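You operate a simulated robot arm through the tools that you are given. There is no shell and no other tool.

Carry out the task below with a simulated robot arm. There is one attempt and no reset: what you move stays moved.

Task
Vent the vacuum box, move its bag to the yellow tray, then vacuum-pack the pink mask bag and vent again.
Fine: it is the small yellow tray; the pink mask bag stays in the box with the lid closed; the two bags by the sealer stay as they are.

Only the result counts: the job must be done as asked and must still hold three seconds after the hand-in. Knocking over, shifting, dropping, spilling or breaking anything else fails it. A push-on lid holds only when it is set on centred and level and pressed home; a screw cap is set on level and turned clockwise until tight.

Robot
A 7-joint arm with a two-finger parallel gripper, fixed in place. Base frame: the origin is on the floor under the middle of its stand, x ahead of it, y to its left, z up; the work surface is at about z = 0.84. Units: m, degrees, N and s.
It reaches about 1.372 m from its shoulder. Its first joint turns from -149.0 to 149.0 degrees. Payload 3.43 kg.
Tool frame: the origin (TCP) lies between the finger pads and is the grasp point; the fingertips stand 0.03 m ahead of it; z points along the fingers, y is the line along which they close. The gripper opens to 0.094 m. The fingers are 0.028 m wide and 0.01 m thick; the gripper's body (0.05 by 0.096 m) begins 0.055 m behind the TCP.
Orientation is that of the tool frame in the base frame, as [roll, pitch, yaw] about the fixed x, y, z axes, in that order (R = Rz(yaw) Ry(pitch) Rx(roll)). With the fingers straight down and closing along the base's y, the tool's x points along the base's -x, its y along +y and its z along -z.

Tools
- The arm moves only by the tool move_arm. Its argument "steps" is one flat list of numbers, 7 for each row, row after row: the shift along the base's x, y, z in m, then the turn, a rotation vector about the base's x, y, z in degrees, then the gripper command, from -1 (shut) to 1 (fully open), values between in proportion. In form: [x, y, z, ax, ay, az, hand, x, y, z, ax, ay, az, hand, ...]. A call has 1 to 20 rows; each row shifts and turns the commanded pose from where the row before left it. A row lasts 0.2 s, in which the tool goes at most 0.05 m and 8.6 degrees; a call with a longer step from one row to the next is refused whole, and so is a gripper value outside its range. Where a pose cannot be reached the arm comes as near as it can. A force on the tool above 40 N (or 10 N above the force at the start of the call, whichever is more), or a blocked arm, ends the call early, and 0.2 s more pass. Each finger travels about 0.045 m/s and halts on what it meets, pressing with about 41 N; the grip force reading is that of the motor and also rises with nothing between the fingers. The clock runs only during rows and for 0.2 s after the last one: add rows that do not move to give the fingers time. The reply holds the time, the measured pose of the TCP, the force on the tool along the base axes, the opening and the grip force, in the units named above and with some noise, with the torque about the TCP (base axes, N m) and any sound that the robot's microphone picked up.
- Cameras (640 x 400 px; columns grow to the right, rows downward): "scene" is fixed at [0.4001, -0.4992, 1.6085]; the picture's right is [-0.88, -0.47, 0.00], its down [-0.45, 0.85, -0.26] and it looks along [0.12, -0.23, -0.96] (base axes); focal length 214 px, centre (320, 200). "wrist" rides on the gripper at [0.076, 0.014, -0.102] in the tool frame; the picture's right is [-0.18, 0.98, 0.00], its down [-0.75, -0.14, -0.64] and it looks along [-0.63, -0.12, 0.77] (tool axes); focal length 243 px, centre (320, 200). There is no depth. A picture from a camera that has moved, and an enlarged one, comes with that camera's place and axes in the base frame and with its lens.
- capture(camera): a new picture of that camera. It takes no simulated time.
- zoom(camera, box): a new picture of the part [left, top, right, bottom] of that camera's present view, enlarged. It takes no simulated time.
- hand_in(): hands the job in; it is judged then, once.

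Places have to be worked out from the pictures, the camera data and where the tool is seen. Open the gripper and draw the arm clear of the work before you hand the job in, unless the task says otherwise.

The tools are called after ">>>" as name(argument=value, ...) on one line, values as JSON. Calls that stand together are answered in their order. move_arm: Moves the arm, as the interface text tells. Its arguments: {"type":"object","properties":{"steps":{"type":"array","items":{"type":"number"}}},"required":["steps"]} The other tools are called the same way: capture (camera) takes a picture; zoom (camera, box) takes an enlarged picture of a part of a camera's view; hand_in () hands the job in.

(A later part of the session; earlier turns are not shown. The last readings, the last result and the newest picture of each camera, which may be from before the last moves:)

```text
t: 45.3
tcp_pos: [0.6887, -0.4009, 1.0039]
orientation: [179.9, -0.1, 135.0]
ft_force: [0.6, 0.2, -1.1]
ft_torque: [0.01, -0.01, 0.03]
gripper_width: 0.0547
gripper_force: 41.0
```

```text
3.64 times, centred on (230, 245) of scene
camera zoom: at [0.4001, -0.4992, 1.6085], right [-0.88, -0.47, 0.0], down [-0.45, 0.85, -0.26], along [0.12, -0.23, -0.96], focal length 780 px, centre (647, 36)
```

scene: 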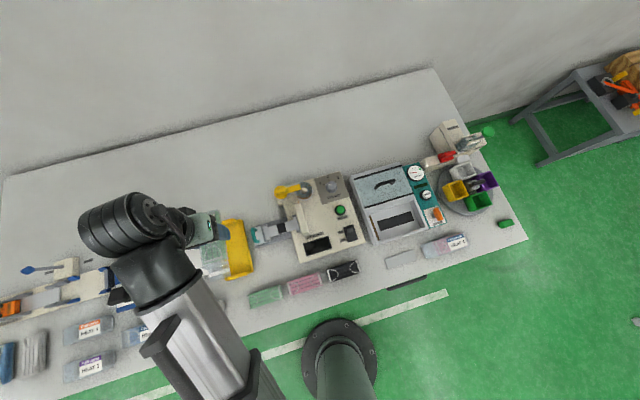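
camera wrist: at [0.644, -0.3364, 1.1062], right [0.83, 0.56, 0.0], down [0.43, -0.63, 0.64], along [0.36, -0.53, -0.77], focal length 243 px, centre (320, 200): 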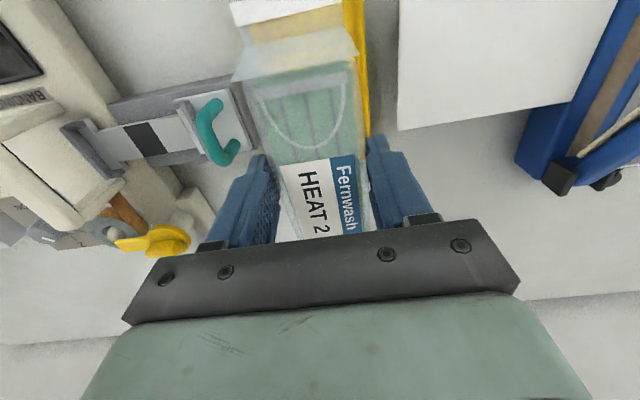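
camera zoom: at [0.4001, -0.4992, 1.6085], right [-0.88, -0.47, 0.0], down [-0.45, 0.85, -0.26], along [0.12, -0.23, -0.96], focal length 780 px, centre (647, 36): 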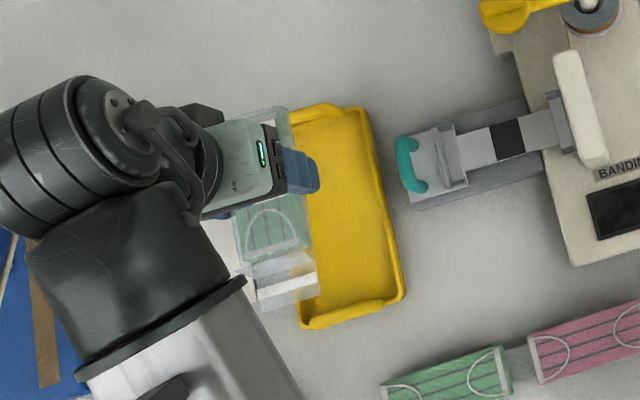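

Tray alignment checks out (its right rim projects exactly where seen). I lower to just above the tray.

>>> move_arm(steps=[-0.0007, 0.0004, -0.025, 0, 0, 0, -1, 0, 0, -0.025, 0, 0, 0, -1, 0, 0, -0.025, 0, 0, 0, -1, 0, 0, -0.02, 0, 0, 0, -1, 0, 0, 0, 0, 0, 0, -1])

>>> capture(camera="wrist")

>>> zoom(camera="scene", box=[160, 190, 300, 300])

```text
t: 46.5
tcp_pos: [0.6875, -0.4018, 0.9105]
orientation: [179.8, -0.1, 135.1]
ft_force: [0.1, 1.2, -0.1]
ft_torque: [0.0, -0.01, -0.03]
gripper_width: 0.0546
gripper_force: 41.2
```

```text
taken
camera wrist: at [0.6451, -0.338, 1.0126], right [0.83, 0.56, 0.0], down [0.43, -0.63, 0.64], along [0.36, -0.53, -0.77], focal length 243 px, centre (320, 200)
```

wrist: 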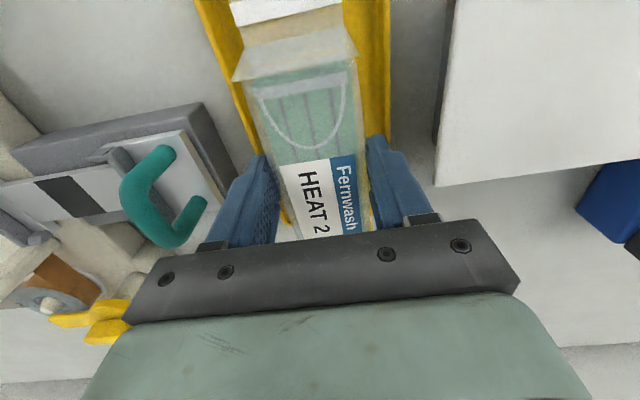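

```text
3.64 times, centred on (230, 245) of scene
camera zoom: at [0.4001, -0.4992, 1.6085], right [-0.88, -0.47, 0.0], down [-0.45, 0.85, -0.26], along [0.12, -0.23, -0.96], focal length 780 px, centre (647, 36)
```

zoom: 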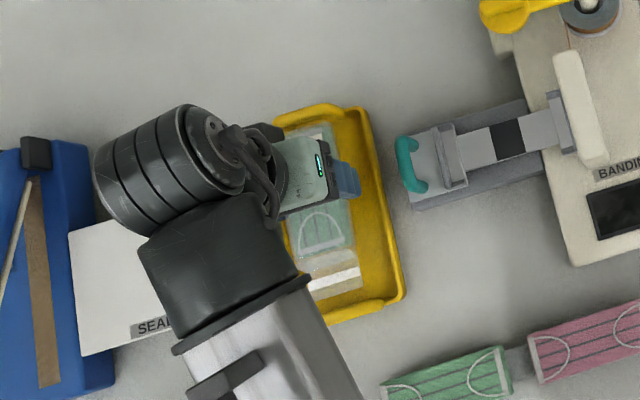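

The bag is centred over the tray with its bottom about 3 cm above the bench. I lower the rest in small steps, watching the force.

>>> move_arm(steps=[0, 0, -0.01, 0, 0, 0, -1, 0, 0, -0.008, 0, 0, 0, -1, 0, 0, -0.004, 0, 0, 0, -1, 0, 0, 0, 0, 0, 0, -1])

>>> zoom(camera="wrist", box=[180, 0, 460, 240])

```text
t: 47.5
tcp_pos: [0.6882, -0.4021, 0.889]
orientation: [179.9, 0.0, 134.9]
ft_force: [-0.2, 0.8, -0.4]
ft_torque: [-0.03, -0.03, 0.0]
gripper_width: 0.0547
gripper_force: 41.1
```

```text
1.67 times, centred on (320, 120) of wrist
camera zoom: at [0.644, -0.3379, 0.9904], right [0.83, 0.56, 0.0], down [0.43, -0.63, 0.64], along [0.36, -0.53, -0.77], focal length 404 px, centre (320, 333)
```

zoom: 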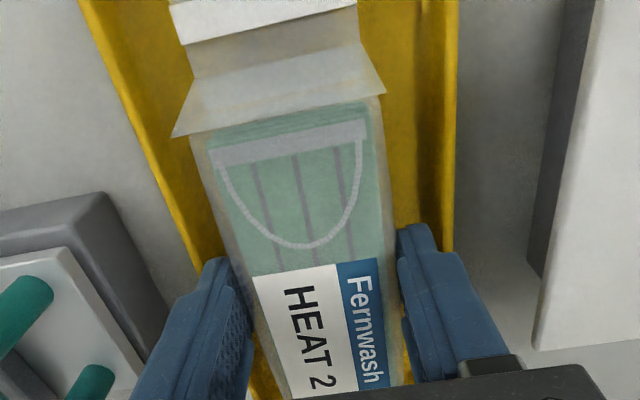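

Centred within the tray walls, no contact yet. I lower by a few more millimetres.

>>> move_arm(steps=[0, 0, -0.002, 0, 0, 0, -1, 0, 0, -0.002, 0, 0, 0, -1, 0, 0, 0, 0, 0, 0, -1])

```text
t: 48.3
tcp_pos: [0.6884, -0.4009, 0.8858]
orientation: [179.9, -0.2, 135.1]
ft_force: [-0.3, 0.1, -1.0]
ft_torque: [0.01, -0.03, 0.0]
gripper_width: 0.0549
gripper_force: 40.5
```

Still no contact. Two more 1.5 mm steps.

>>> move_arm(steps=[0, 0, -0.0015, 0, 0, 0, -1, 0, 0, -0.0015, 0, 0, 0, -1, 0, 0, 0, 0, 0, 0, -1])

```text
t: 49.1
tcp_pos: [0.6877, -0.4011, 0.8818]
orientation: [179.9, -0.1, 135.0]
ft_force: [0.5, -0.7, -1.1]
ft_torque: [0.03, 0.0, 0.04]
gripper_width: 0.0548
gripper_force: 40.6
```

The bag bottom should be practically on the tray floor. I open only to 58 mm (to not touch the tray walls) and rise slowly.

>>> move_arm(steps=[0, 0, 0, 0, 0, 0, 0.234, 0, 0, 0, 0, 0, 0, 0.234, 0, 0, 0, 0, 0, 0, 0.234, 0, 0, 0.005, 0, 0, 0, 0.234, 0, 0, 0.01, 0, 0, 0, 0.234, 0, 0, 0.01, 0, 0, 0, 0.234, 0, 0, 0, 0, 0, 0, 0.234])

>>> zoom(camera="wrist", box=[180, 0, 460, 240])

>>> zoom(camera="scene", box=[160, 190, 300, 300])

```text
t: 50.7
tcp_pos: [0.6871, -0.4022, 0.9051]
orientation: [179.9, -0.1, 135.0]
ft_force: [-0.2, 0.0, -0.6]
ft_torque: [-0.04, 0.02, 0.0]
gripper_width: 0.0578
gripper_force: 0.1
```

```text
1.67 times, centred on (320, 120) of wrist
camera zoom: at [0.6435, -0.3379, 1.0086], right [0.83, 0.56, 0.0], down [0.43, -0.63, 0.64], along [0.36, -0.53, -0.77], focal length 404 px, centre (320, 333)
```

zoom: 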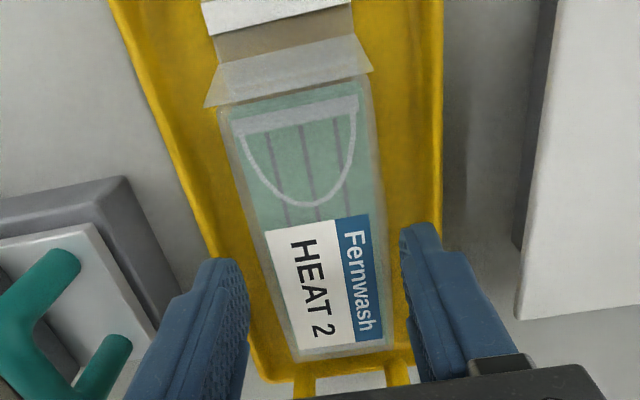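

```text
3.64 times, centred on (230, 245) of scene
camera zoom: at [0.4001, -0.4992, 1.6085], right [-0.88, -0.47, 0.0], down [-0.45, 0.85, -0.26], along [0.12, -0.23, -0.96], focal length 780 px, centre (647, 36)
```

zoom: 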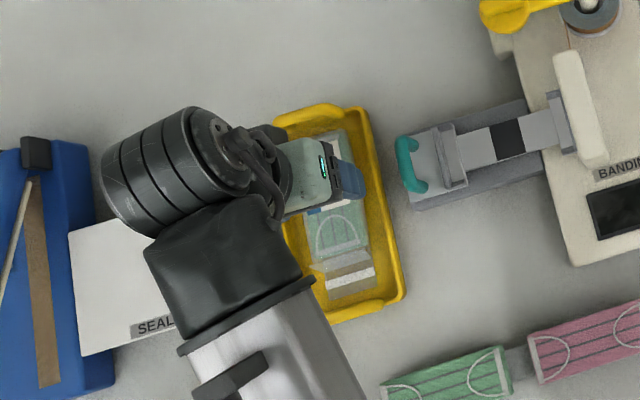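

The HEAT 2 bag lies inside the yellow tray. I rise clear and look at the route back over the banding machine.

>>> move_arm(steps=[0, 0, 0.04, 0, 0, 0, 0.234, 0, 0, 0.05, 0, 0, 0, 0.234, 0, 0, 0.05, 0, 0, 0, 0.234, 0, 0, 0.04, 0, 0, 0, 0.234, 0, 0, 0, 0, 0, 0, 0.234])

>>> capture(camera="wrist")

>>> zoom(camera="scene", box=[190, 160, 390, 290])

```text
t: 51.9
tcp_pos: [0.6862, -0.3997, 1.0881]
orientation: [179.9, -0.1, 135.0]
ft_force: [0.2, -0.6, 0.6]
ft_torque: [0.0, 0.02, 0.01]
gripper_width: 0.0584
gripper_force: 0.0
```

```text
taken
camera wrist: at [0.6421, -0.3359, 1.1901], right [0.83, 0.56, 0.0], down [0.43, -0.63, 0.64], along [0.36, -0.53, -0.77], focal length 243 px, centre (320, 200)
```

wrist: 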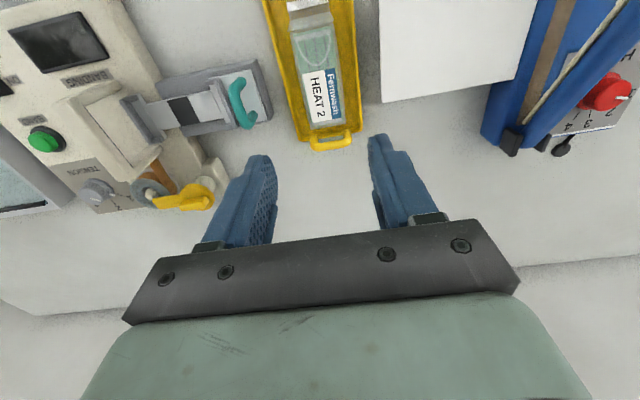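

```text
3.08 times, centred on (290, 225) of scene
camera zoom: at [0.4001, -0.4992, 1.6085], right [-0.88, -0.47, 0.0], down [-0.45, 0.85, -0.26], along [0.12, -0.23, -0.96], focal length 660 px, centre (412, 123)
```

zoom: 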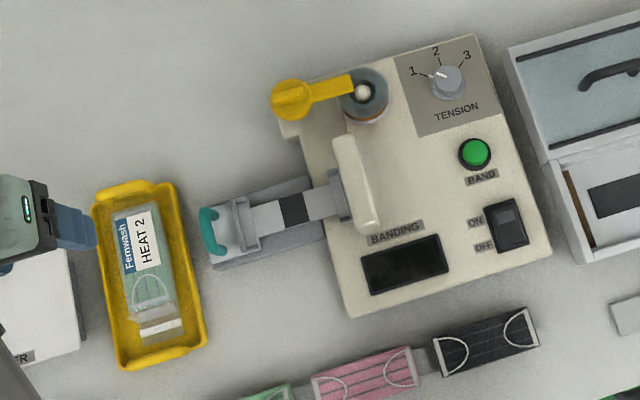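

The bag sits well inside the tray and the bander tops out near z≈0.9. I travel back at z≈1.05 to above the pink HEAT 4 bag, turning the fingers to close across it.

>>> move_arm(steps=[-0.02, -0.0106, -0.002, 0, 0, -3, 0.5, -0.04, -0.0212, -0.0024, 0, 0, -5.6, 0.5, -0.04, -0.0212, -0.0024, 0, 0, -5.6, 0.5, -0.04, -0.0212, -0.0024, 0, 0, -5.6, 0.5, -0.04, -0.0212, -0.0024, 0, 0, -5.6, 0.5, -0.04, -0.0212, -0.0024, 0, 0, -5.6, 0.5, -0.04, -0.0212, -0.0024, 0, 0, -5.6, 0.5, -0.04, -0.0212, -0.0024, 0, 0, -5.6, 0.5, -0.04, -0.0212, -0.0024, 0, 0, -5.6, 0.5, -0.04, -0.0212, -0.0024, 0, 0, -5.6, 0.5, -0.04, -0.0212, -0.0024, 0, 0, -5.6, 0.5, -0.04, -0.0212, -0.0024, 0, 0, -5.6, 0.5, -0.04, -0.0212, -0.0024, 0, 0, -5.6, 0.5, -0.04, -0.0212, -0.0024, 0, 0, -5.6, 0.5, -0.04, -0.0212, -0.0024, 0, 0, -5.6, 0.5, -0.04, -0.0212, -0.0024, 0, 0, -5.6, 0.5, -0.02, -0.0106, -0.002, 0, 0, -3, 0.5, 0, 0, 0, 0, 0, 0, 0.5])

>>> capture(camera="wrist")

>>> capture(camera="scene")

```text
t: 55.7
tcp_pos: [0.0481, -0.7404, 1.0443]
orientation: [179.9, 0.0, 44.9]
ft_force: [-0.1, -0.7, 0.0]
ft_torque: [-0.02, -0.02, -0.03]
gripper_width: 0.0701
gripper_force: 0.0
```

```text
taken
camera wrist: at [0.1117, -0.6962, 1.1479], right [0.56, -0.83, 0.0], down [-0.64, -0.43, 0.64], along [-0.53, -0.36, -0.77], focal length 243 px, centre (320, 200)
```

wrist: 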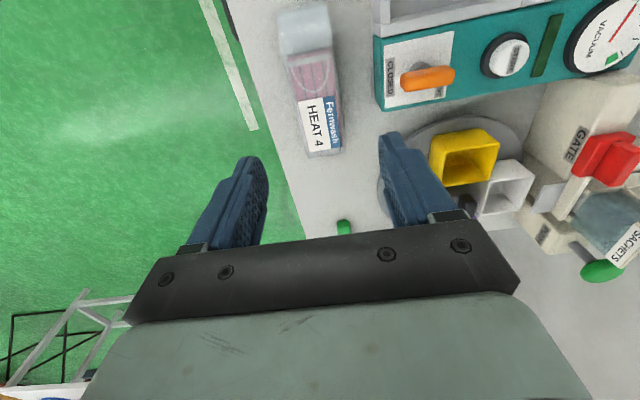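

```text
taken
```

scene: 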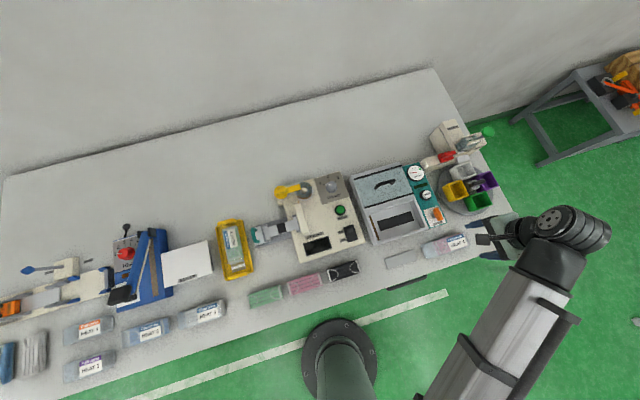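

I have a good view of the pink bag. I zoom in from both cameras to get its pose.

>>> zoom(camera="wrist", box=[240, 0, 380, 170])

>>> zoom(camera="scene", box=[415, 225, 475, 265])

>>> zoom(camera="scene", box=[350, 170, 440, 250])

```text
2.35 times, centred on (310, 85) of wrist
camera zoom: at [0.1117, -0.6962, 1.1479], right [0.56, -0.83, 0.0], down [-0.64, -0.43, 0.64], along [-0.53, -0.36, -0.77], focal length 571 px, centre (344, 471)
```

zoom: 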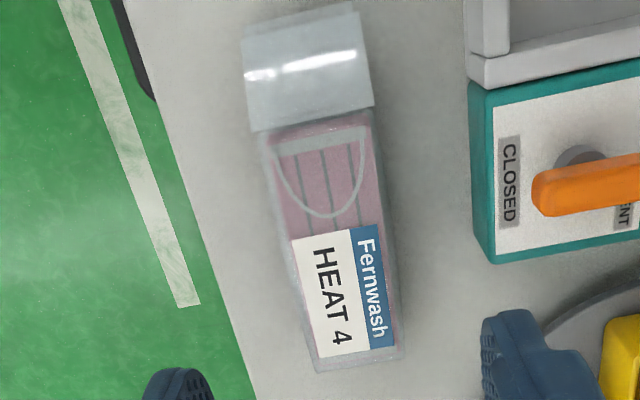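

```text
10.00 times, centred on (445, 245) of scene
camera zoom: at [0.4001, -0.4992, 1.6085], right [-0.88, -0.47, 0.0], down [-0.45, 0.85, -0.26], along [0.12, -0.23, -0.96], focal length 2145 px, centre (-930, -250)
```

zoom: 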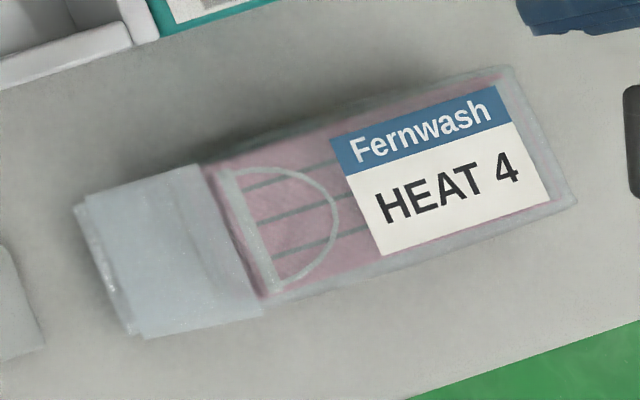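

```text
5.00 times, centred on (395, 210) of scene
camera zoom: at [0.4001, -0.4992, 1.6085], right [-0.88, -0.47, 0.0], down [-0.45, 0.85, -0.26], along [0.12, -0.23, -0.96], focal length 1072 px, centre (-55, 150)
```

zoom: 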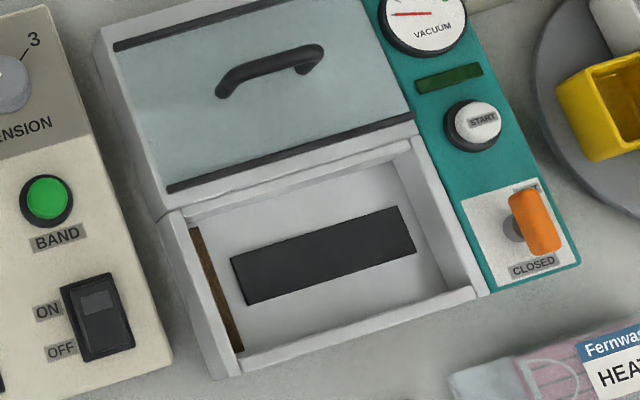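

Pink bag body: s -0.574…-0.453, d 0.525…0.577, flap toward +s — same orientation as the first bag was. I line up on its body centre (s=-0.512, d=0.551) and lower to just above it.

>>> move_arm(steps=[-0.0102, -0.0056, 0, 0, 0, 0, 0.362, -0.0103, -0.0056, 0, 0, 0, 0, 0.362, 0, 0, -0.035, 0, 0, 0, 0.362, 0, 0, -0.035, 0, 0, 0, 0.362, 0, 0, -0.035, 0, 0, 0, 0.362, 0, 0, -0.014, 0, 0, 0, 0.362, 0, 0, 0, 0, 0, 0, 0.362])

>>> capture(camera="wrist")

>>> zoom(camera="wrist", box=[210, 60, 430, 240])

```text
t: 57.3
tcp_pos: [0.0281, -0.7532, 0.9261]
orientation: [180.0, -0.1, 45.1]
ft_force: [0.2, -0.4, -0.1]
ft_torque: [-0.04, -0.02, 0.03]
gripper_width: 0.0642
gripper_force: 0.1
```

```text
taken
camera wrist: at [0.0919, -0.708, 1.0299], right [0.56, -0.83, 0.0], down [-0.63, -0.43, 0.64], along [-0.53, -0.36, -0.77], focal length 243 px, centre (320, 200)
```

wrist: 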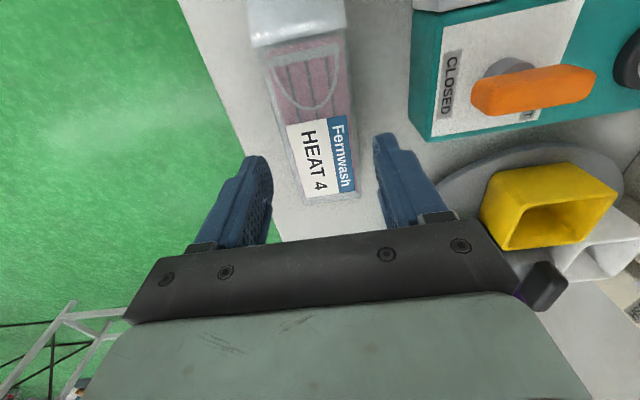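

```text
2.22 times, centred on (320, 150) of wrist
camera zoom: at [0.0919, -0.708, 1.0299], right [0.56, -0.83, 0.0], down [-0.63, -0.43, 0.64], along [-0.53, -0.36, -0.77], focal length 539 px, centre (320, 311)
```

zoom: 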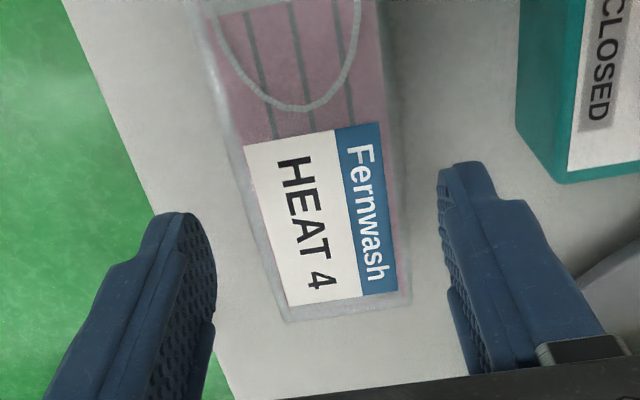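

The fingers are well placed on either side of the pink bag. I descend to grip height and close.

>>> move_arm(steps=[0, 0, -0.018, 0, 0, 0, 0.362, 0, 0, -0.016, 0, 0, 0, 0.362, 0, 0, -0.0145, 0, 0, 0, 0.362, 0, 0, 0, 0, 0, 0, 0.362, 0, 0, 0, 0, 0, 0, -1, 0, 0, 0, 0, 0, 0, -1, 0, 0, 0, 0, 0, 0, -1, 0, 0, 0, 0, 0, 0, -1])

>>> capture(camera="wrist")

```text
t: 59.1
tcp_pos: [0.0261, -0.7526, 0.8782]
orientation: [179.9, -0.1, 44.9]
ft_force: [0.2, -0.1, 0.2]
ft_torque: [0.01, -0.02, -0.03]
gripper_width: 0.0592
gripper_force: 40.6
```

```text
taken
camera wrist: at [0.0906, -0.7091, 0.9808], right [0.56, -0.83, 0.0], down [-0.63, -0.43, 0.64], along [-0.53, -0.36, -0.77], focal length 243 px, centre (320, 200)
```

wrist: 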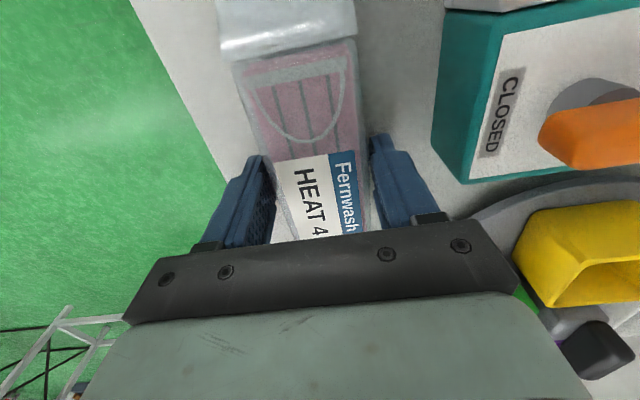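

Gripped at 59 mm (puffier than the sealed bag). I lift it straight up and check.

>>> move_arm(steps=[0, 0, 0.01, 0, 0, 0, -1, 0, 0, 0.02, 0, 0, 0, -1, 0, 0, 0.03, 0, 0, 0, -1, 0, 0, 0.03, 0, 0, 0, -1, 0, 0, 0.03, 0, 0, 0, -1, 0, 0, 0, 0, 0, 0, -1])

>>> capture(camera="wrist")

>>> zoom(camera="scene", box=[360, 160, 520, 280])

```text
t: 60.5
tcp_pos: [0.0281, -0.7536, 1.0002]
orientation: [179.9, -0.3, 45.0]
ft_force: [0.2, 0.4, -0.5]
ft_torque: [-0.03, 0.02, -0.02]
gripper_width: 0.0591
gripper_force: 41.0
```

```text
taken
camera wrist: at [0.0912, -0.709, 1.1029], right [0.56, -0.83, 0.0], down [-0.63, -0.43, 0.64], along [-0.53, -0.36, -0.77], focal length 243 px, centre (320, 200)
```

wrist: 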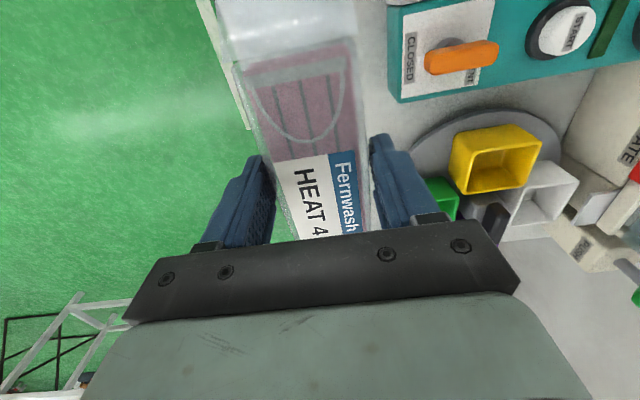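

```text
3.33 times, centred on (440, 220) of scene
camera zoom: at [0.4001, -0.4992, 1.6085], right [-0.88, -0.47, 0.0], down [-0.45, 0.85, -0.26], along [0.12, -0.23, -0.96], focal length 715 px, centre (-80, 133)
```

zoom: 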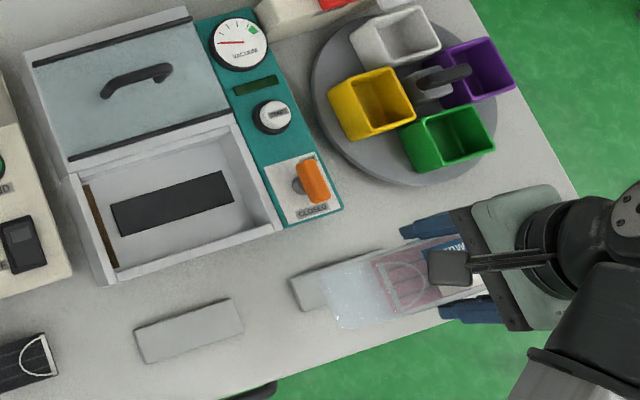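

The bag is held level. I carry it over the chamber at the same orientation and lower to just above the rim.

>>> move_arm(steps=[0.02, 0.0009, 0, 0, 0, 0, -1, 0.035, 0.0016, 0, 0, 0, 0, -1, 0.035, 0.0016, 0, 0, 0, 0, -1, 0.035, 0.0016, 0, 0, 0, 0, -1, 0.035, 0.0016, 0, 0, 0, 0, -1, 0.0283, 0.001, 0, 0, 0, 0, -1, 0, 0, -0.02, 0, 0, 0, -1, 0, 0, -0.025, 0, 0, 0, -1, 0, 0, 0, 0, 0, 0, -1])

>>> capture(camera="wrist")

>>> zoom(camera="scene", box=[340, 150, 480, 270])

```text
t: 62.5
tcp_pos: [0.2149, -0.7435, 0.9521]
orientation: [179.9, -0.1, 44.9]
ft_force: [0.6, -0.4, -1.0]
ft_torque: [-0.01, 0.02, -0.01]
gripper_width: 0.0591
gripper_force: 41.0
```

```text
taken
camera wrist: at [0.2799, -0.6992, 1.0555], right [0.56, -0.83, 0.0], down [-0.63, -0.43, 0.64], along [-0.53, -0.36, -0.77], focal length 243 px, centre (320, 200)
```

wrist: 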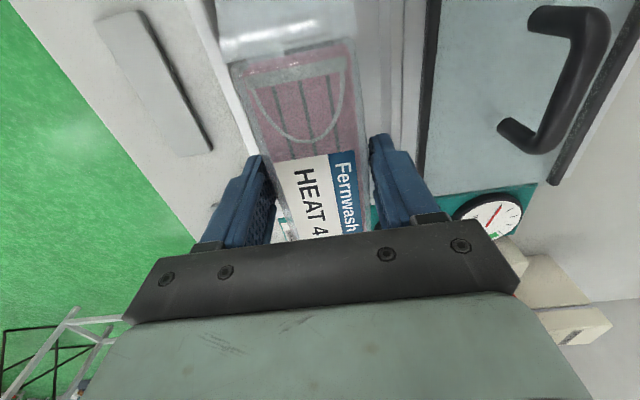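

```text
3.33 times, centred on (410, 210) of scene
camera zoom: at [0.4001, -0.4992, 1.6085], right [-0.88, -0.47, 0.0], down [-0.45, 0.85, -0.26], along [0.12, -0.23, -0.96], focal length 715 px, centre (20, 167)
```

zoom: 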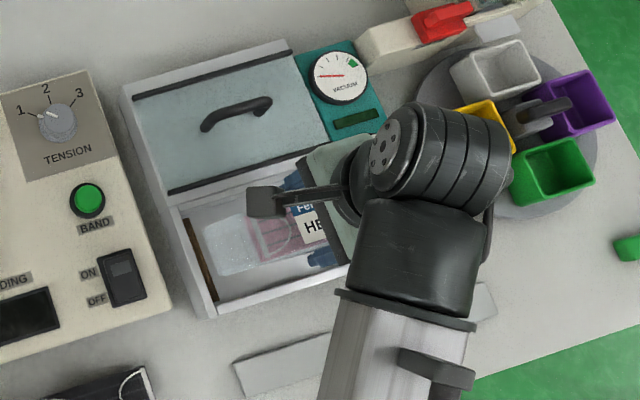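

Over the chamber, about 2 mm short in d. I correct that and descend until the fingertips are at rim level.

>>> move_arm(steps=[0.0014, -0.0014, -0.012, 0, 0, 0, -1, 0, 0, -0.014, 0, 0, 0, -1, 0, 0, -0.014, 0, 0, 0, -1, 0, 0, 0, 0, 0, 0, -1])

>>> zoom(camera="wrist", box=[180, 0, 460, 240])

>>> zoom(camera="scene", box=[360, 180, 440, 250])

```text
t: 63.5
tcp_pos: [0.2164, -0.7455, 0.914]
orientation: [179.9, -0.1, 45.1]
ft_force: [0.3, -0.7, -0.4]
ft_torque: [-0.01, 0.0, -0.01]
gripper_width: 0.0594
gripper_force: 40.8
```

```text
1.67 times, centred on (320, 120) of wrist
camera zoom: at [0.2799, -0.7012, 1.0164], right [0.56, -0.83, 0.0], down [-0.63, -0.43, 0.64], along [-0.53, -0.36, -0.77], focal length 404 px, centre (320, 333)
```

zoom: 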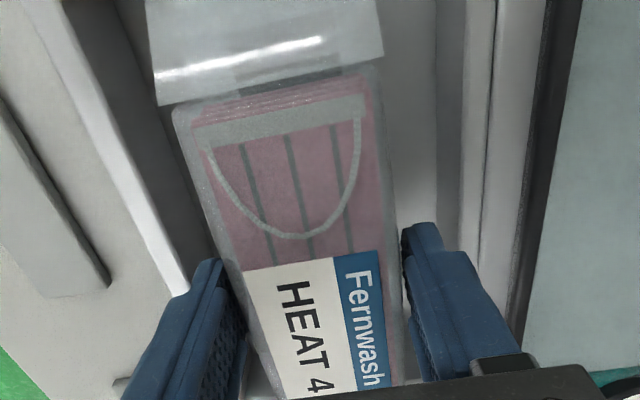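

```text
5.71 times, centred on (400, 215) of scene
camera zoom: at [0.4001, -0.4992, 1.6085], right [-0.88, -0.47, 0.0], down [-0.45, 0.85, -0.26], along [0.12, -0.23, -0.96], focal length 1226 px, centre (-137, 114)
```

zoom: 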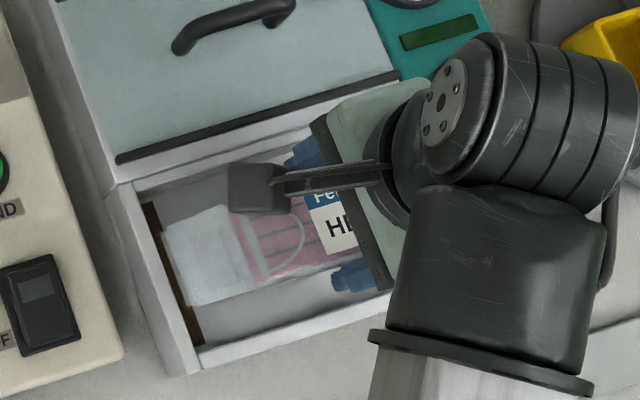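

Fingers and bag are clear of both walls. I lower the last 27 mm in small steps, watching the force.

>>> move_arm(steps=[0, 0, -0.01, 0, 0, 0, -1, 0, 0, -0.008, 0, 0, 0, -1, 0, 0, -0.005, 0, 0, 0, -1, 0, 0, 0, 0, 0, 0, -1])

>>> zoom(camera="wrist", box=[180, 0, 460, 240])

```text
t: 64.5
tcp_pos: [0.2165, -0.7446, 0.8903]
orientation: [179.8, -0.1, 45.0]
ft_force: [-0.2, 0.2, -0.8]
ft_torque: [0.02, 0.01, -0.02]
gripper_width: 0.0593
gripper_force: 41.5
```

```text
1.67 times, centred on (320, 120) of wrist
camera zoom: at [0.2802, -0.7011, 0.9931], right [0.56, -0.83, 0.0], down [-0.63, -0.43, 0.64], along [-0.53, -0.36, -0.77], focal length 404 px, centre (320, 333)
```

zoom: 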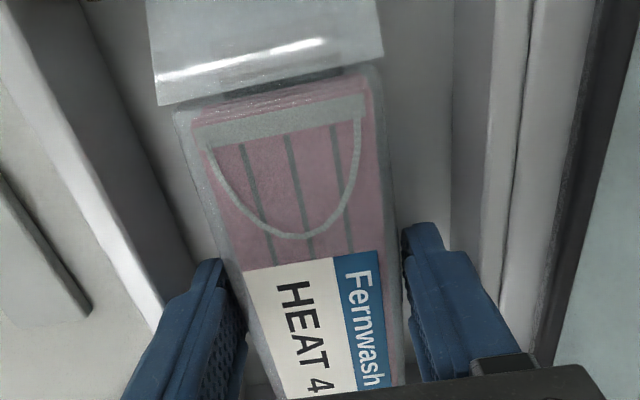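

No contact yet. A few more millimetres down.

>>> move_arm(steps=[0, 0, -0.002, 0, 0, 0, -1, 0, 0, -0.002, 0, 0, 0, -1, 0, 0, 0, 0, 0, 0, -1])

```text
t: 65.3
tcp_pos: [0.2156, -0.7454, 0.8851]
orientation: [179.9, 0.0, 44.9]
ft_force: [-0.8, -0.6, 1.0]
ft_torque: [0.02, 0.0, 0.02]
gripper_width: 0.0593
gripper_force: 41.1
```

The bag should be resting on the chamber floor. I open just 2–3 mm and rise slowly so the fingers don't touch the walls.

>>> move_arm(steps=[0, 0, -0.001, 0, 0, 0, -1, 0, 0, 0, 0, 0, 0, 0.31, 0, 0, 0, 0, 0, 0, 0.31, 0, 0, 0.004, 0, 0, 0, 0.32, 0, 0, 0.008, 0, 0, 0, 0.34, 0, 0, 0.012, 0, 0, 0, 0.36, 0, 0, 0, 0, 0, 0, 0.36])

>>> zoom(camera="wrist", box=[180, 0, 460, 240])

>>> zoom(camera="scene", box=[360, 180, 440, 250])

```text
t: 66.9
tcp_pos: [0.2166, -0.7461, 0.9098]
orientation: [180.0, -0.1, 45.0]
ft_force: [-0.2, -0.6, -0.1]
ft_torque: [-0.05, -0.02, -0.04]
gripper_width: 0.0641
gripper_force: 0.1
```

```text
1.67 times, centred on (320, 120) of wrist
camera zoom: at [0.2801, -0.7008, 1.0123], right [0.56, -0.83, 0.0], down [-0.63, -0.43, 0.64], along [-0.53, -0.36, -0.77], focal length 404 px, centre (320, 333)
```

zoom: 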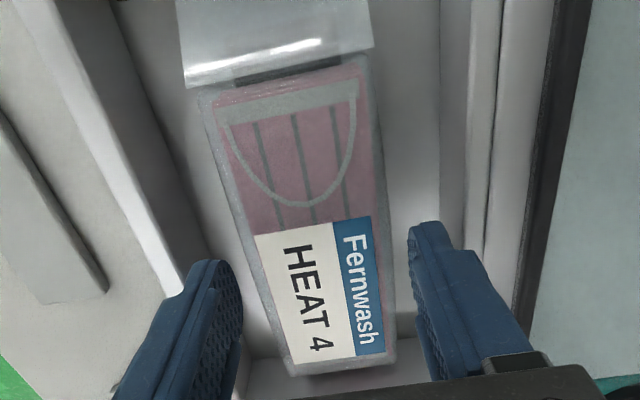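

```text
5.71 times, centred on (400, 215) of scene
camera zoom: at [0.4001, -0.4992, 1.6085], right [-0.88, -0.47, 0.0], down [-0.45, 0.85, -0.26], along [0.12, -0.23, -0.96], focal length 1226 px, centre (-137, 114)
```

zoom: 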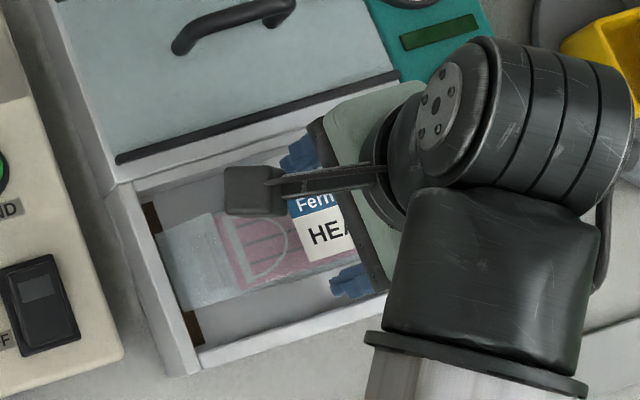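

The pink bag rests in the chamber. I rise and check its position relative to the seal bar and walls.

>>> move_arm(steps=[0, 0, 0.03, 0, 0, 0, 0.362, 0, 0, 0.05, 0, 0, 0, 0.362, 0, 0, 0.05, 0, 0, 0, 0.362, 0.012, 0.0136, 0.02, 0, 0, 0, 0.064, 0, 0, 0, 0, 0, 0, 0.064])

>>> capture(camera="wrist")

>>> zoom(camera="wrist", box=[220, 0, 420, 160])

>>> zoom(camera="scene", box=[350, 170, 440, 250])

```text
t: 68.1
tcp_pos: [0.2286, -0.7329, 1.0601]
orientation: [179.9, -0.2, 45.0]
ft_force: [-0.6, 0.6, 1.4]
ft_torque: [0.01, -0.02, 0.0]
gripper_width: 0.0498
gripper_force: 0.0
```

```text
taken
camera wrist: at [0.2921, -0.688, 1.1621], right [0.56, -0.83, 0.0], down [-0.63, -0.43, 0.64], along [-0.53, -0.36, -0.77], focal length 243 px, centre (320, 200)
```

wrist: 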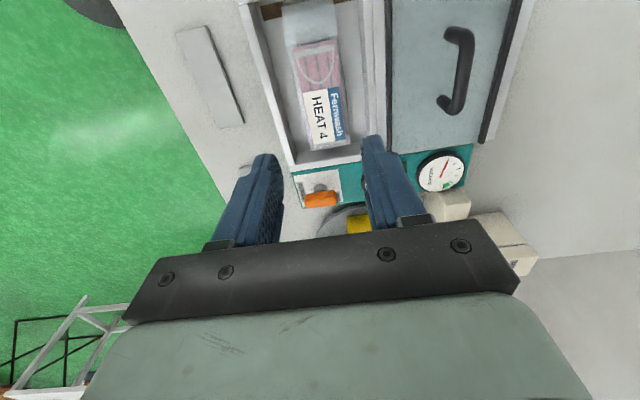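

```text
2.50 times, centred on (320, 80) of wrist
camera zoom: at [0.2921, -0.688, 1.1621], right [0.56, -0.83, 0.0], down [-0.63, -0.43, 0.64], along [-0.53, -0.36, -0.77], focal length 606 px, centre (320, 500)
```

zoom: 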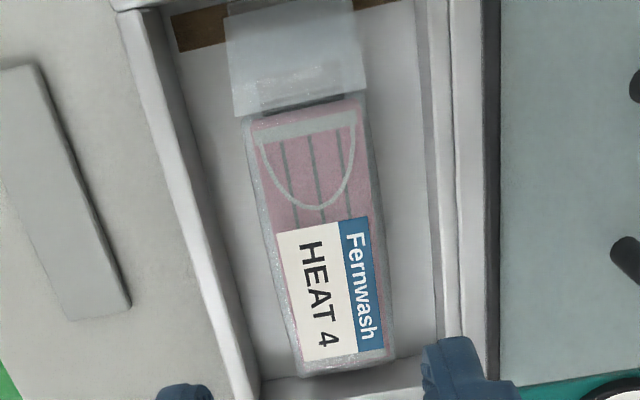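

```text
5.00 times, centred on (395, 210) of scene
camera zoom: at [0.4001, -0.4992, 1.6085], right [-0.88, -0.47, 0.0], down [-0.45, 0.85, -0.26], along [0.12, -0.23, -0.96], focal length 1072 px, centre (-55, 150)
```

zoom: 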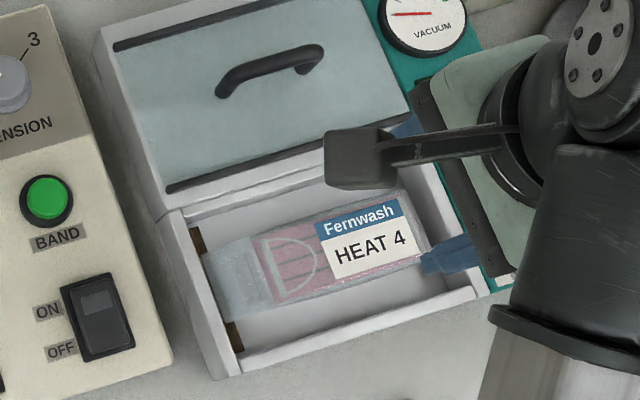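

The pink bag lies centred with its open flap over the seal bar, as the first bag was. Next I go back over the lid handle to slide the lid shut.

>>> move_arm(steps=[0.03, -0.0282, 0, 0, 0, 0, 0.064, 0.031, -0.029, 0, 0, 0, 0, 0.064, 0.0309, -0.0291, 0, 0, 0, 0, 0.064, 0, 0, -0.03, 0, 0, 0, 0.064, 0, 0, -0.03, 0, 0, 0, 0.064, 0, 0, 0, 0, 0, 0, 0.064])

>>> capture(camera="wrist")

>>> zoom(camera="wrist", box=[220, 20, 420, 180])

```text
t: 69.5
tcp_pos: [0.3211, -0.8174, 0.9997]
orientation: [179.9, -0.2, 45.0]
ft_force: [0.3, 0.9, 0.1]
ft_torque: [-0.02, 0.0, -0.05]
gripper_width: 0.0498
gripper_force: 0.1
```

```text
taken
camera wrist: at [0.384, -0.7735, 1.1016], right [0.56, -0.83, 0.0], down [-0.63, -0.43, 0.64], along [-0.53, -0.36, -0.77], focal length 243 px, centre (320, 200)
```

wrist: 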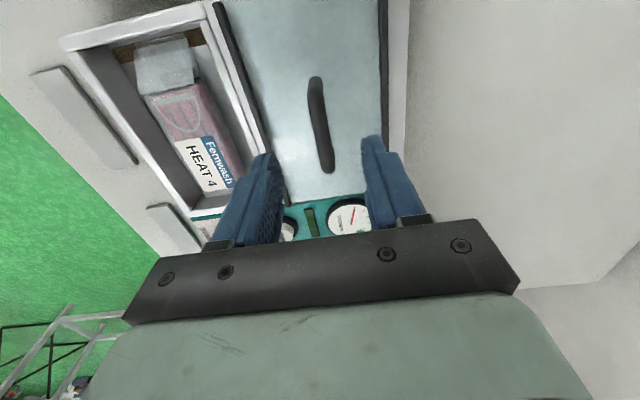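

```text
2.50 times, centred on (320, 100) of wrist
camera zoom: at [0.384, -0.7735, 1.1016], right [0.56, -0.83, 0.0], down [-0.63, -0.43, 0.64], along [-0.53, -0.36, -0.77], focal length 606 px, centre (320, 450)
```

zoom: 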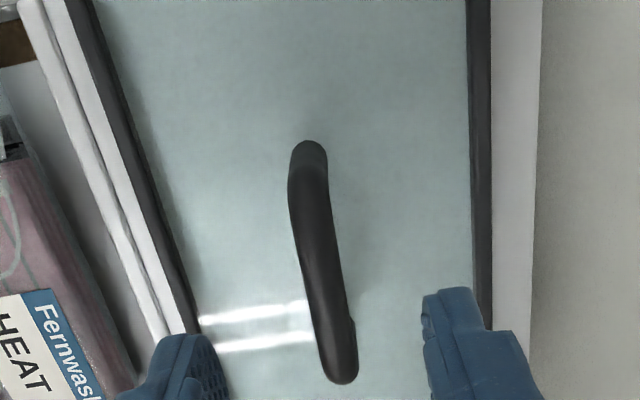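

The handle is at d≈0.8065, right under the tool. I descend and grip it.

>>> move_arm(steps=[0.0007, -0.0007, -0.025, 0, 0, 0, 0.064, 0, 0, -0.025, 0, 0, 0, 0.064, 0, 0, -0.0235, 0, 0, 0, 0.064, 0, 0, 0, 0, 0, 0, -1, 0, 0, 0, 0, 0, 0, -1, 0, 0, 0, 0, 0, 0, -1, 0, 0, 0, 0, 0, 0, -1, 0, 0, 0, 0, 0, 0, -1])

>>> zoom(camera="wrist", box=[180, 0, 460, 240])

```text
t: 71.3
tcp_pos: [0.3206, -0.8174, 0.9259]
orientation: [179.9, -0.2, 45.1]
ft_force: [1.3, 0.6, -5.1]
ft_torque: [-0.23, 0.16, 0.0]
gripper_width: 0.0163
gripper_force: 44.5
```

```text
1.67 times, centred on (320, 120) of wrist
camera zoom: at [0.3849, -0.7733, 1.0279], right [0.56, -0.83, 0.0], down [-0.63, -0.43, 0.64], along [-0.53, -0.36, -0.77], focal length 404 px, centre (320, 333)
```

zoom: 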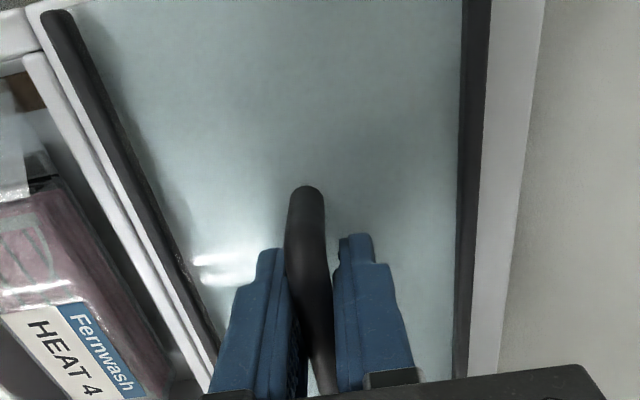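

Handle gripped. I slide the lid toward the front (-d) in small steps, watching for any snag on the bag.

>>> move_arm(steps=[-0.004, 0.004, 0, 0, 0, 0, -1, -0.006, 0.006, 0, 0, 0, 0, -1, -0.006, 0.006, 0, 0, 0, 0, -1, -0.006, 0.006, 0, 0, 0, 0, -1, 0, 0, 0, 0, 0, 0, -1])

>>> zoom(camera="wrist", box=[180, 0, 460, 240])

>>> zoom(camera="scene", box=[340, 150, 450, 260])

```text
t: 72.5
tcp_pos: [0.2983, -0.7958, 0.925]
orientation: [179.8, -0.2, 44.9]
ft_force: [4.8, 6.1, -2.5]
ft_torque: [-0.26, 0.2, -0.01]
gripper_width: 0.016
gripper_force: 45.4
```

```text
1.67 times, centred on (320, 120) of wrist
camera zoom: at [0.3624, -0.751, 1.0279], right [0.56, -0.83, 0.0], down [-0.63, -0.43, 0.64], along [-0.53, -0.36, -0.77], focal length 404 px, centre (320, 333)
```

zoom: 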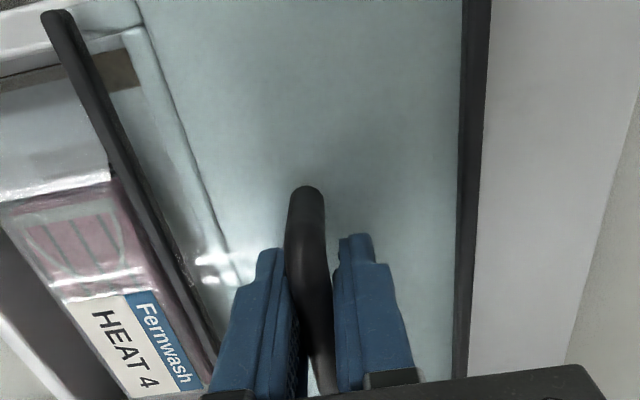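

```text
3.64 times, centred on (395, 205) of scene
camera zoom: at [0.4001, -0.4992, 1.6085], right [-0.88, -0.47, 0.0], down [-0.45, 0.85, -0.26], along [0.12, -0.23, -0.96], focal length 780 px, centre (47, 182)
```

zoom: 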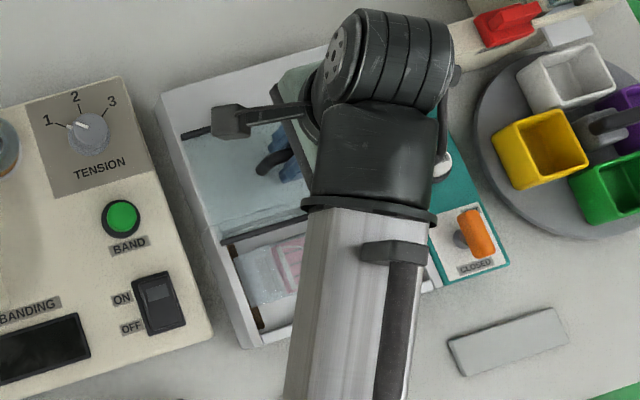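

It slides freely past the bag's back edge. I continue.

>>> move_arm(steps=[-0.006, 0.006, 0, 0, 0, 0, -1, -0.006, 0.006, 0, 0, 0, 0, -1, -0.006, 0.006, 0, 0, 0, 0, -1, -0.006, 0.006, 0, 0, 0, 0, -1, -0.006, 0.006, 0, 0, 0, 0, -1, 0, 0, 0, 0, 0, 0, -1])

>>> zoom(camera="wrist", box=[180, 0, 460, 240])

>>> zoom(camera="scene", box=[340, 150, 450, 260])

```text
t: 73.9
tcp_pos: [0.2694, -0.7669, 0.9254]
orientation: [-179.9, -0.2, 45.0]
ft_force: [14.5, 15.8, -17.8]
ft_torque: [-0.45, 0.5, -0.02]
gripper_width: 0.016
gripper_force: 44.7
```

```text
1.67 times, centred on (320, 120) of wrist
camera zoom: at [0.3335, -0.7222, 1.028], right [0.57, -0.82, 0.0], down [-0.63, -0.43, 0.64], along [-0.53, -0.36, -0.77], focal length 404 px, centre (320, 333)
```

zoom: 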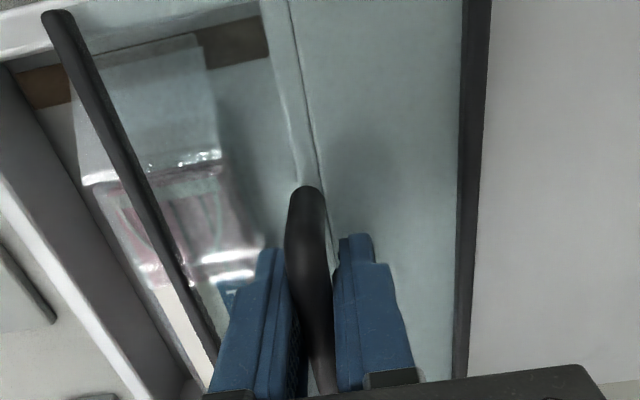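

```text
3.64 times, centred on (395, 205) of scene
camera zoom: at [0.4001, -0.4992, 1.6085], right [-0.88, -0.47, 0.0], down [-0.45, 0.85, -0.26], along [0.12, -0.23, -0.96], focal length 780 px, centre (47, 182)
```

zoom: 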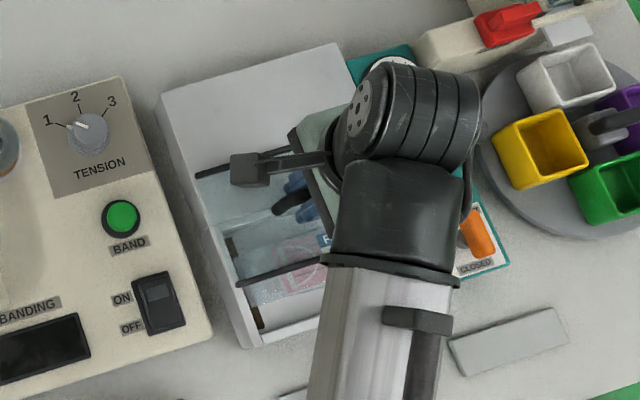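

The lid keeps moving but a sideways load (~21 N along s) has built up. I ease the tool 1.5 mm in +s and slightly down, then go on.

>>> move_arm(steps=[0.001, 0.001, -0.0008, 0, 0, 0, -1, -0.005, 0.005, 0, 0, 0, 0, -1, -0.005, 0.005, 0, 0, 0, 0, -1, 0, 0, 0, 0, 0, 0, -1])

>>> zoom(camera="wrist", box=[180, 0, 460, 240])

```text
t: 74.9
tcp_pos: [0.258, -0.7556, 0.925]
orientation: [179.9, 0.0, 45.0]
ft_force: [6.2, 5.2, 6.4]
ft_torque: [0.62, -0.56, 0.02]
gripper_width: 0.0162
gripper_force: 45.3
```

```text
1.67 times, centred on (320, 120) of wrist
camera zoom: at [0.3229, -0.7114, 1.0278], right [0.56, -0.83, 0.0], down [-0.63, -0.43, 0.64], along [-0.53, -0.36, -0.77], focal length 404 px, centre (320, 333)
```

zoom: 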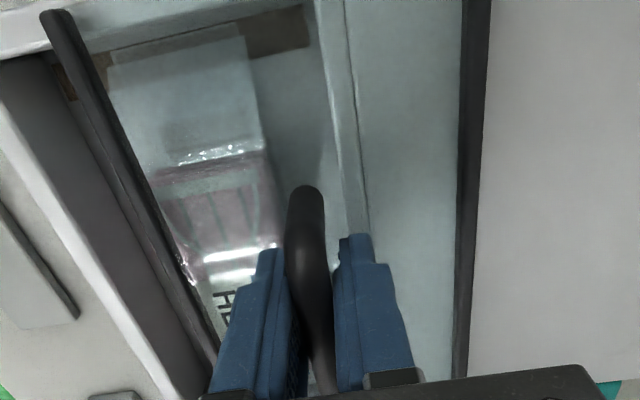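

Loads are low again; 36 mm remain. I continue sliding closed.

>>> move_arm(steps=[-0.005, 0.005, 0, 0, 0, 0, -1, -0.005, 0.005, 0, 0, 0, 0, -1, -0.005, 0.005, 0, 0, 0, 0, -1, -0.005, 0.005, 0, 0, 0, 0, -1, 0, 0, 0, 0, 0, 0, -1])

>>> zoom(camera="wrist", box=[180, 0, 460, 240])

>>> zoom(camera="scene", box=[340, 150, 450, 260])

```text
t: 76.1
tcp_pos: [0.2398, -0.7359, 0.9252]
orientation: [-180.0, 0.1, 44.9]
ft_force: [-1.2, 1.1, 7.3]
ft_torque: [-0.25, 0.22, 0.03]
gripper_width: 0.0161
gripper_force: 45.2
```

```text
1.67 times, centred on (320, 120) of wrist
camera zoom: at [0.3028, -0.6913, 1.0278], right [0.56, -0.83, 0.0], down [-0.63, -0.43, 0.64], along [-0.53, -0.36, -0.77], focal length 404 px, centre (320, 333)
```

zoom: 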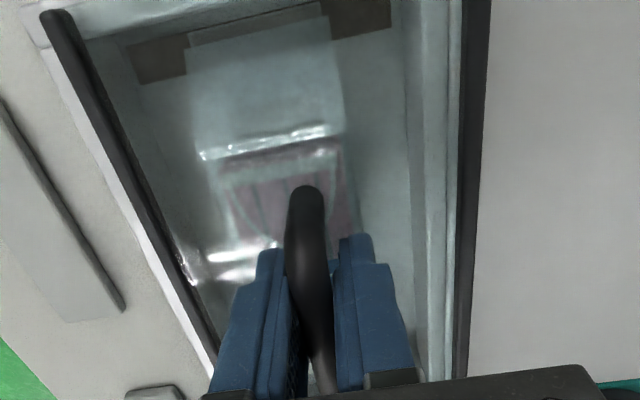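

```text
3.64 times, centred on (395, 205) of scene
camera zoom: at [0.4001, -0.4992, 1.6085], right [-0.88, -0.47, 0.0], down [-0.45, 0.85, -0.26], along [0.12, -0.23, -0.96], focal length 780 px, centre (47, 182)
```

zoom: 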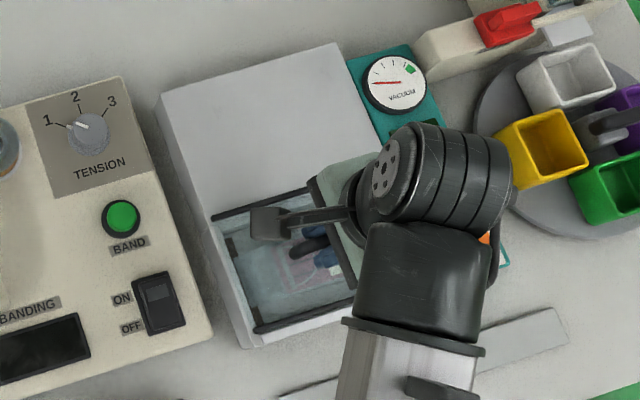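

About 9 mm to go. I push slowly to the closed stop and watch the reaction along d.

>>> move_arm(steps=[-0.003, 0.003, 0, 0, 0, 0, -1, -0.002, 0.002, 0, 0, 0, 0, -1, -0.0015, 0.0015, 0, 0, 0, 0, -1, 0, 0, 0, 0, 0, 0, -1])

>>> zoom(camera="wrist", box=[180, 0, 460, 240])

```text
t: 77.1
tcp_pos: [0.233, -0.729, 0.9249]
orientation: [179.9, -0.1, 45.1]
ft_force: [-2.0, -3.6, 6.7]
ft_torque: [-0.55, 0.53, 0.01]
gripper_width: 0.016
gripper_force: 44.9
```

```text
1.67 times, centred on (320, 120) of wrist
camera zoom: at [0.2965, -0.685, 1.0279], right [0.56, -0.83, 0.0], down [-0.63, -0.43, 0.64], along [-0.53, -0.36, -0.77], focal length 404 px, centre (320, 333)
```

zoom: 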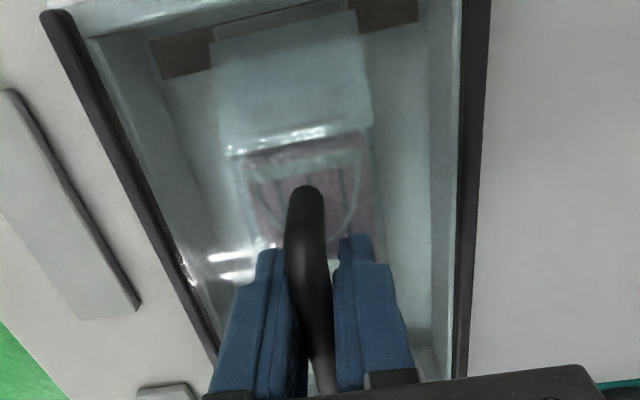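

It's back at the original closed position (d≈0.680). I press 2 mm further to confirm it's at the stop.

>>> move_arm(steps=[-0.001, 0.001, 0, 0, 0, 0, -1, -0.001, 0.001, 0, 0, 0, 0, -1, 0, 0, 0, 0, 0, 0, -1])

```text
t: 77.9
tcp_pos: [0.2331, -0.7298, 0.9253]
orientation: [179.6, 0.0, 45.1]
ft_force: [12.5, -21.4, 13.1]
ft_torque: [-0.08, 0.23, -0.05]
gripper_width: 0.0164
gripper_force: 45.2
```

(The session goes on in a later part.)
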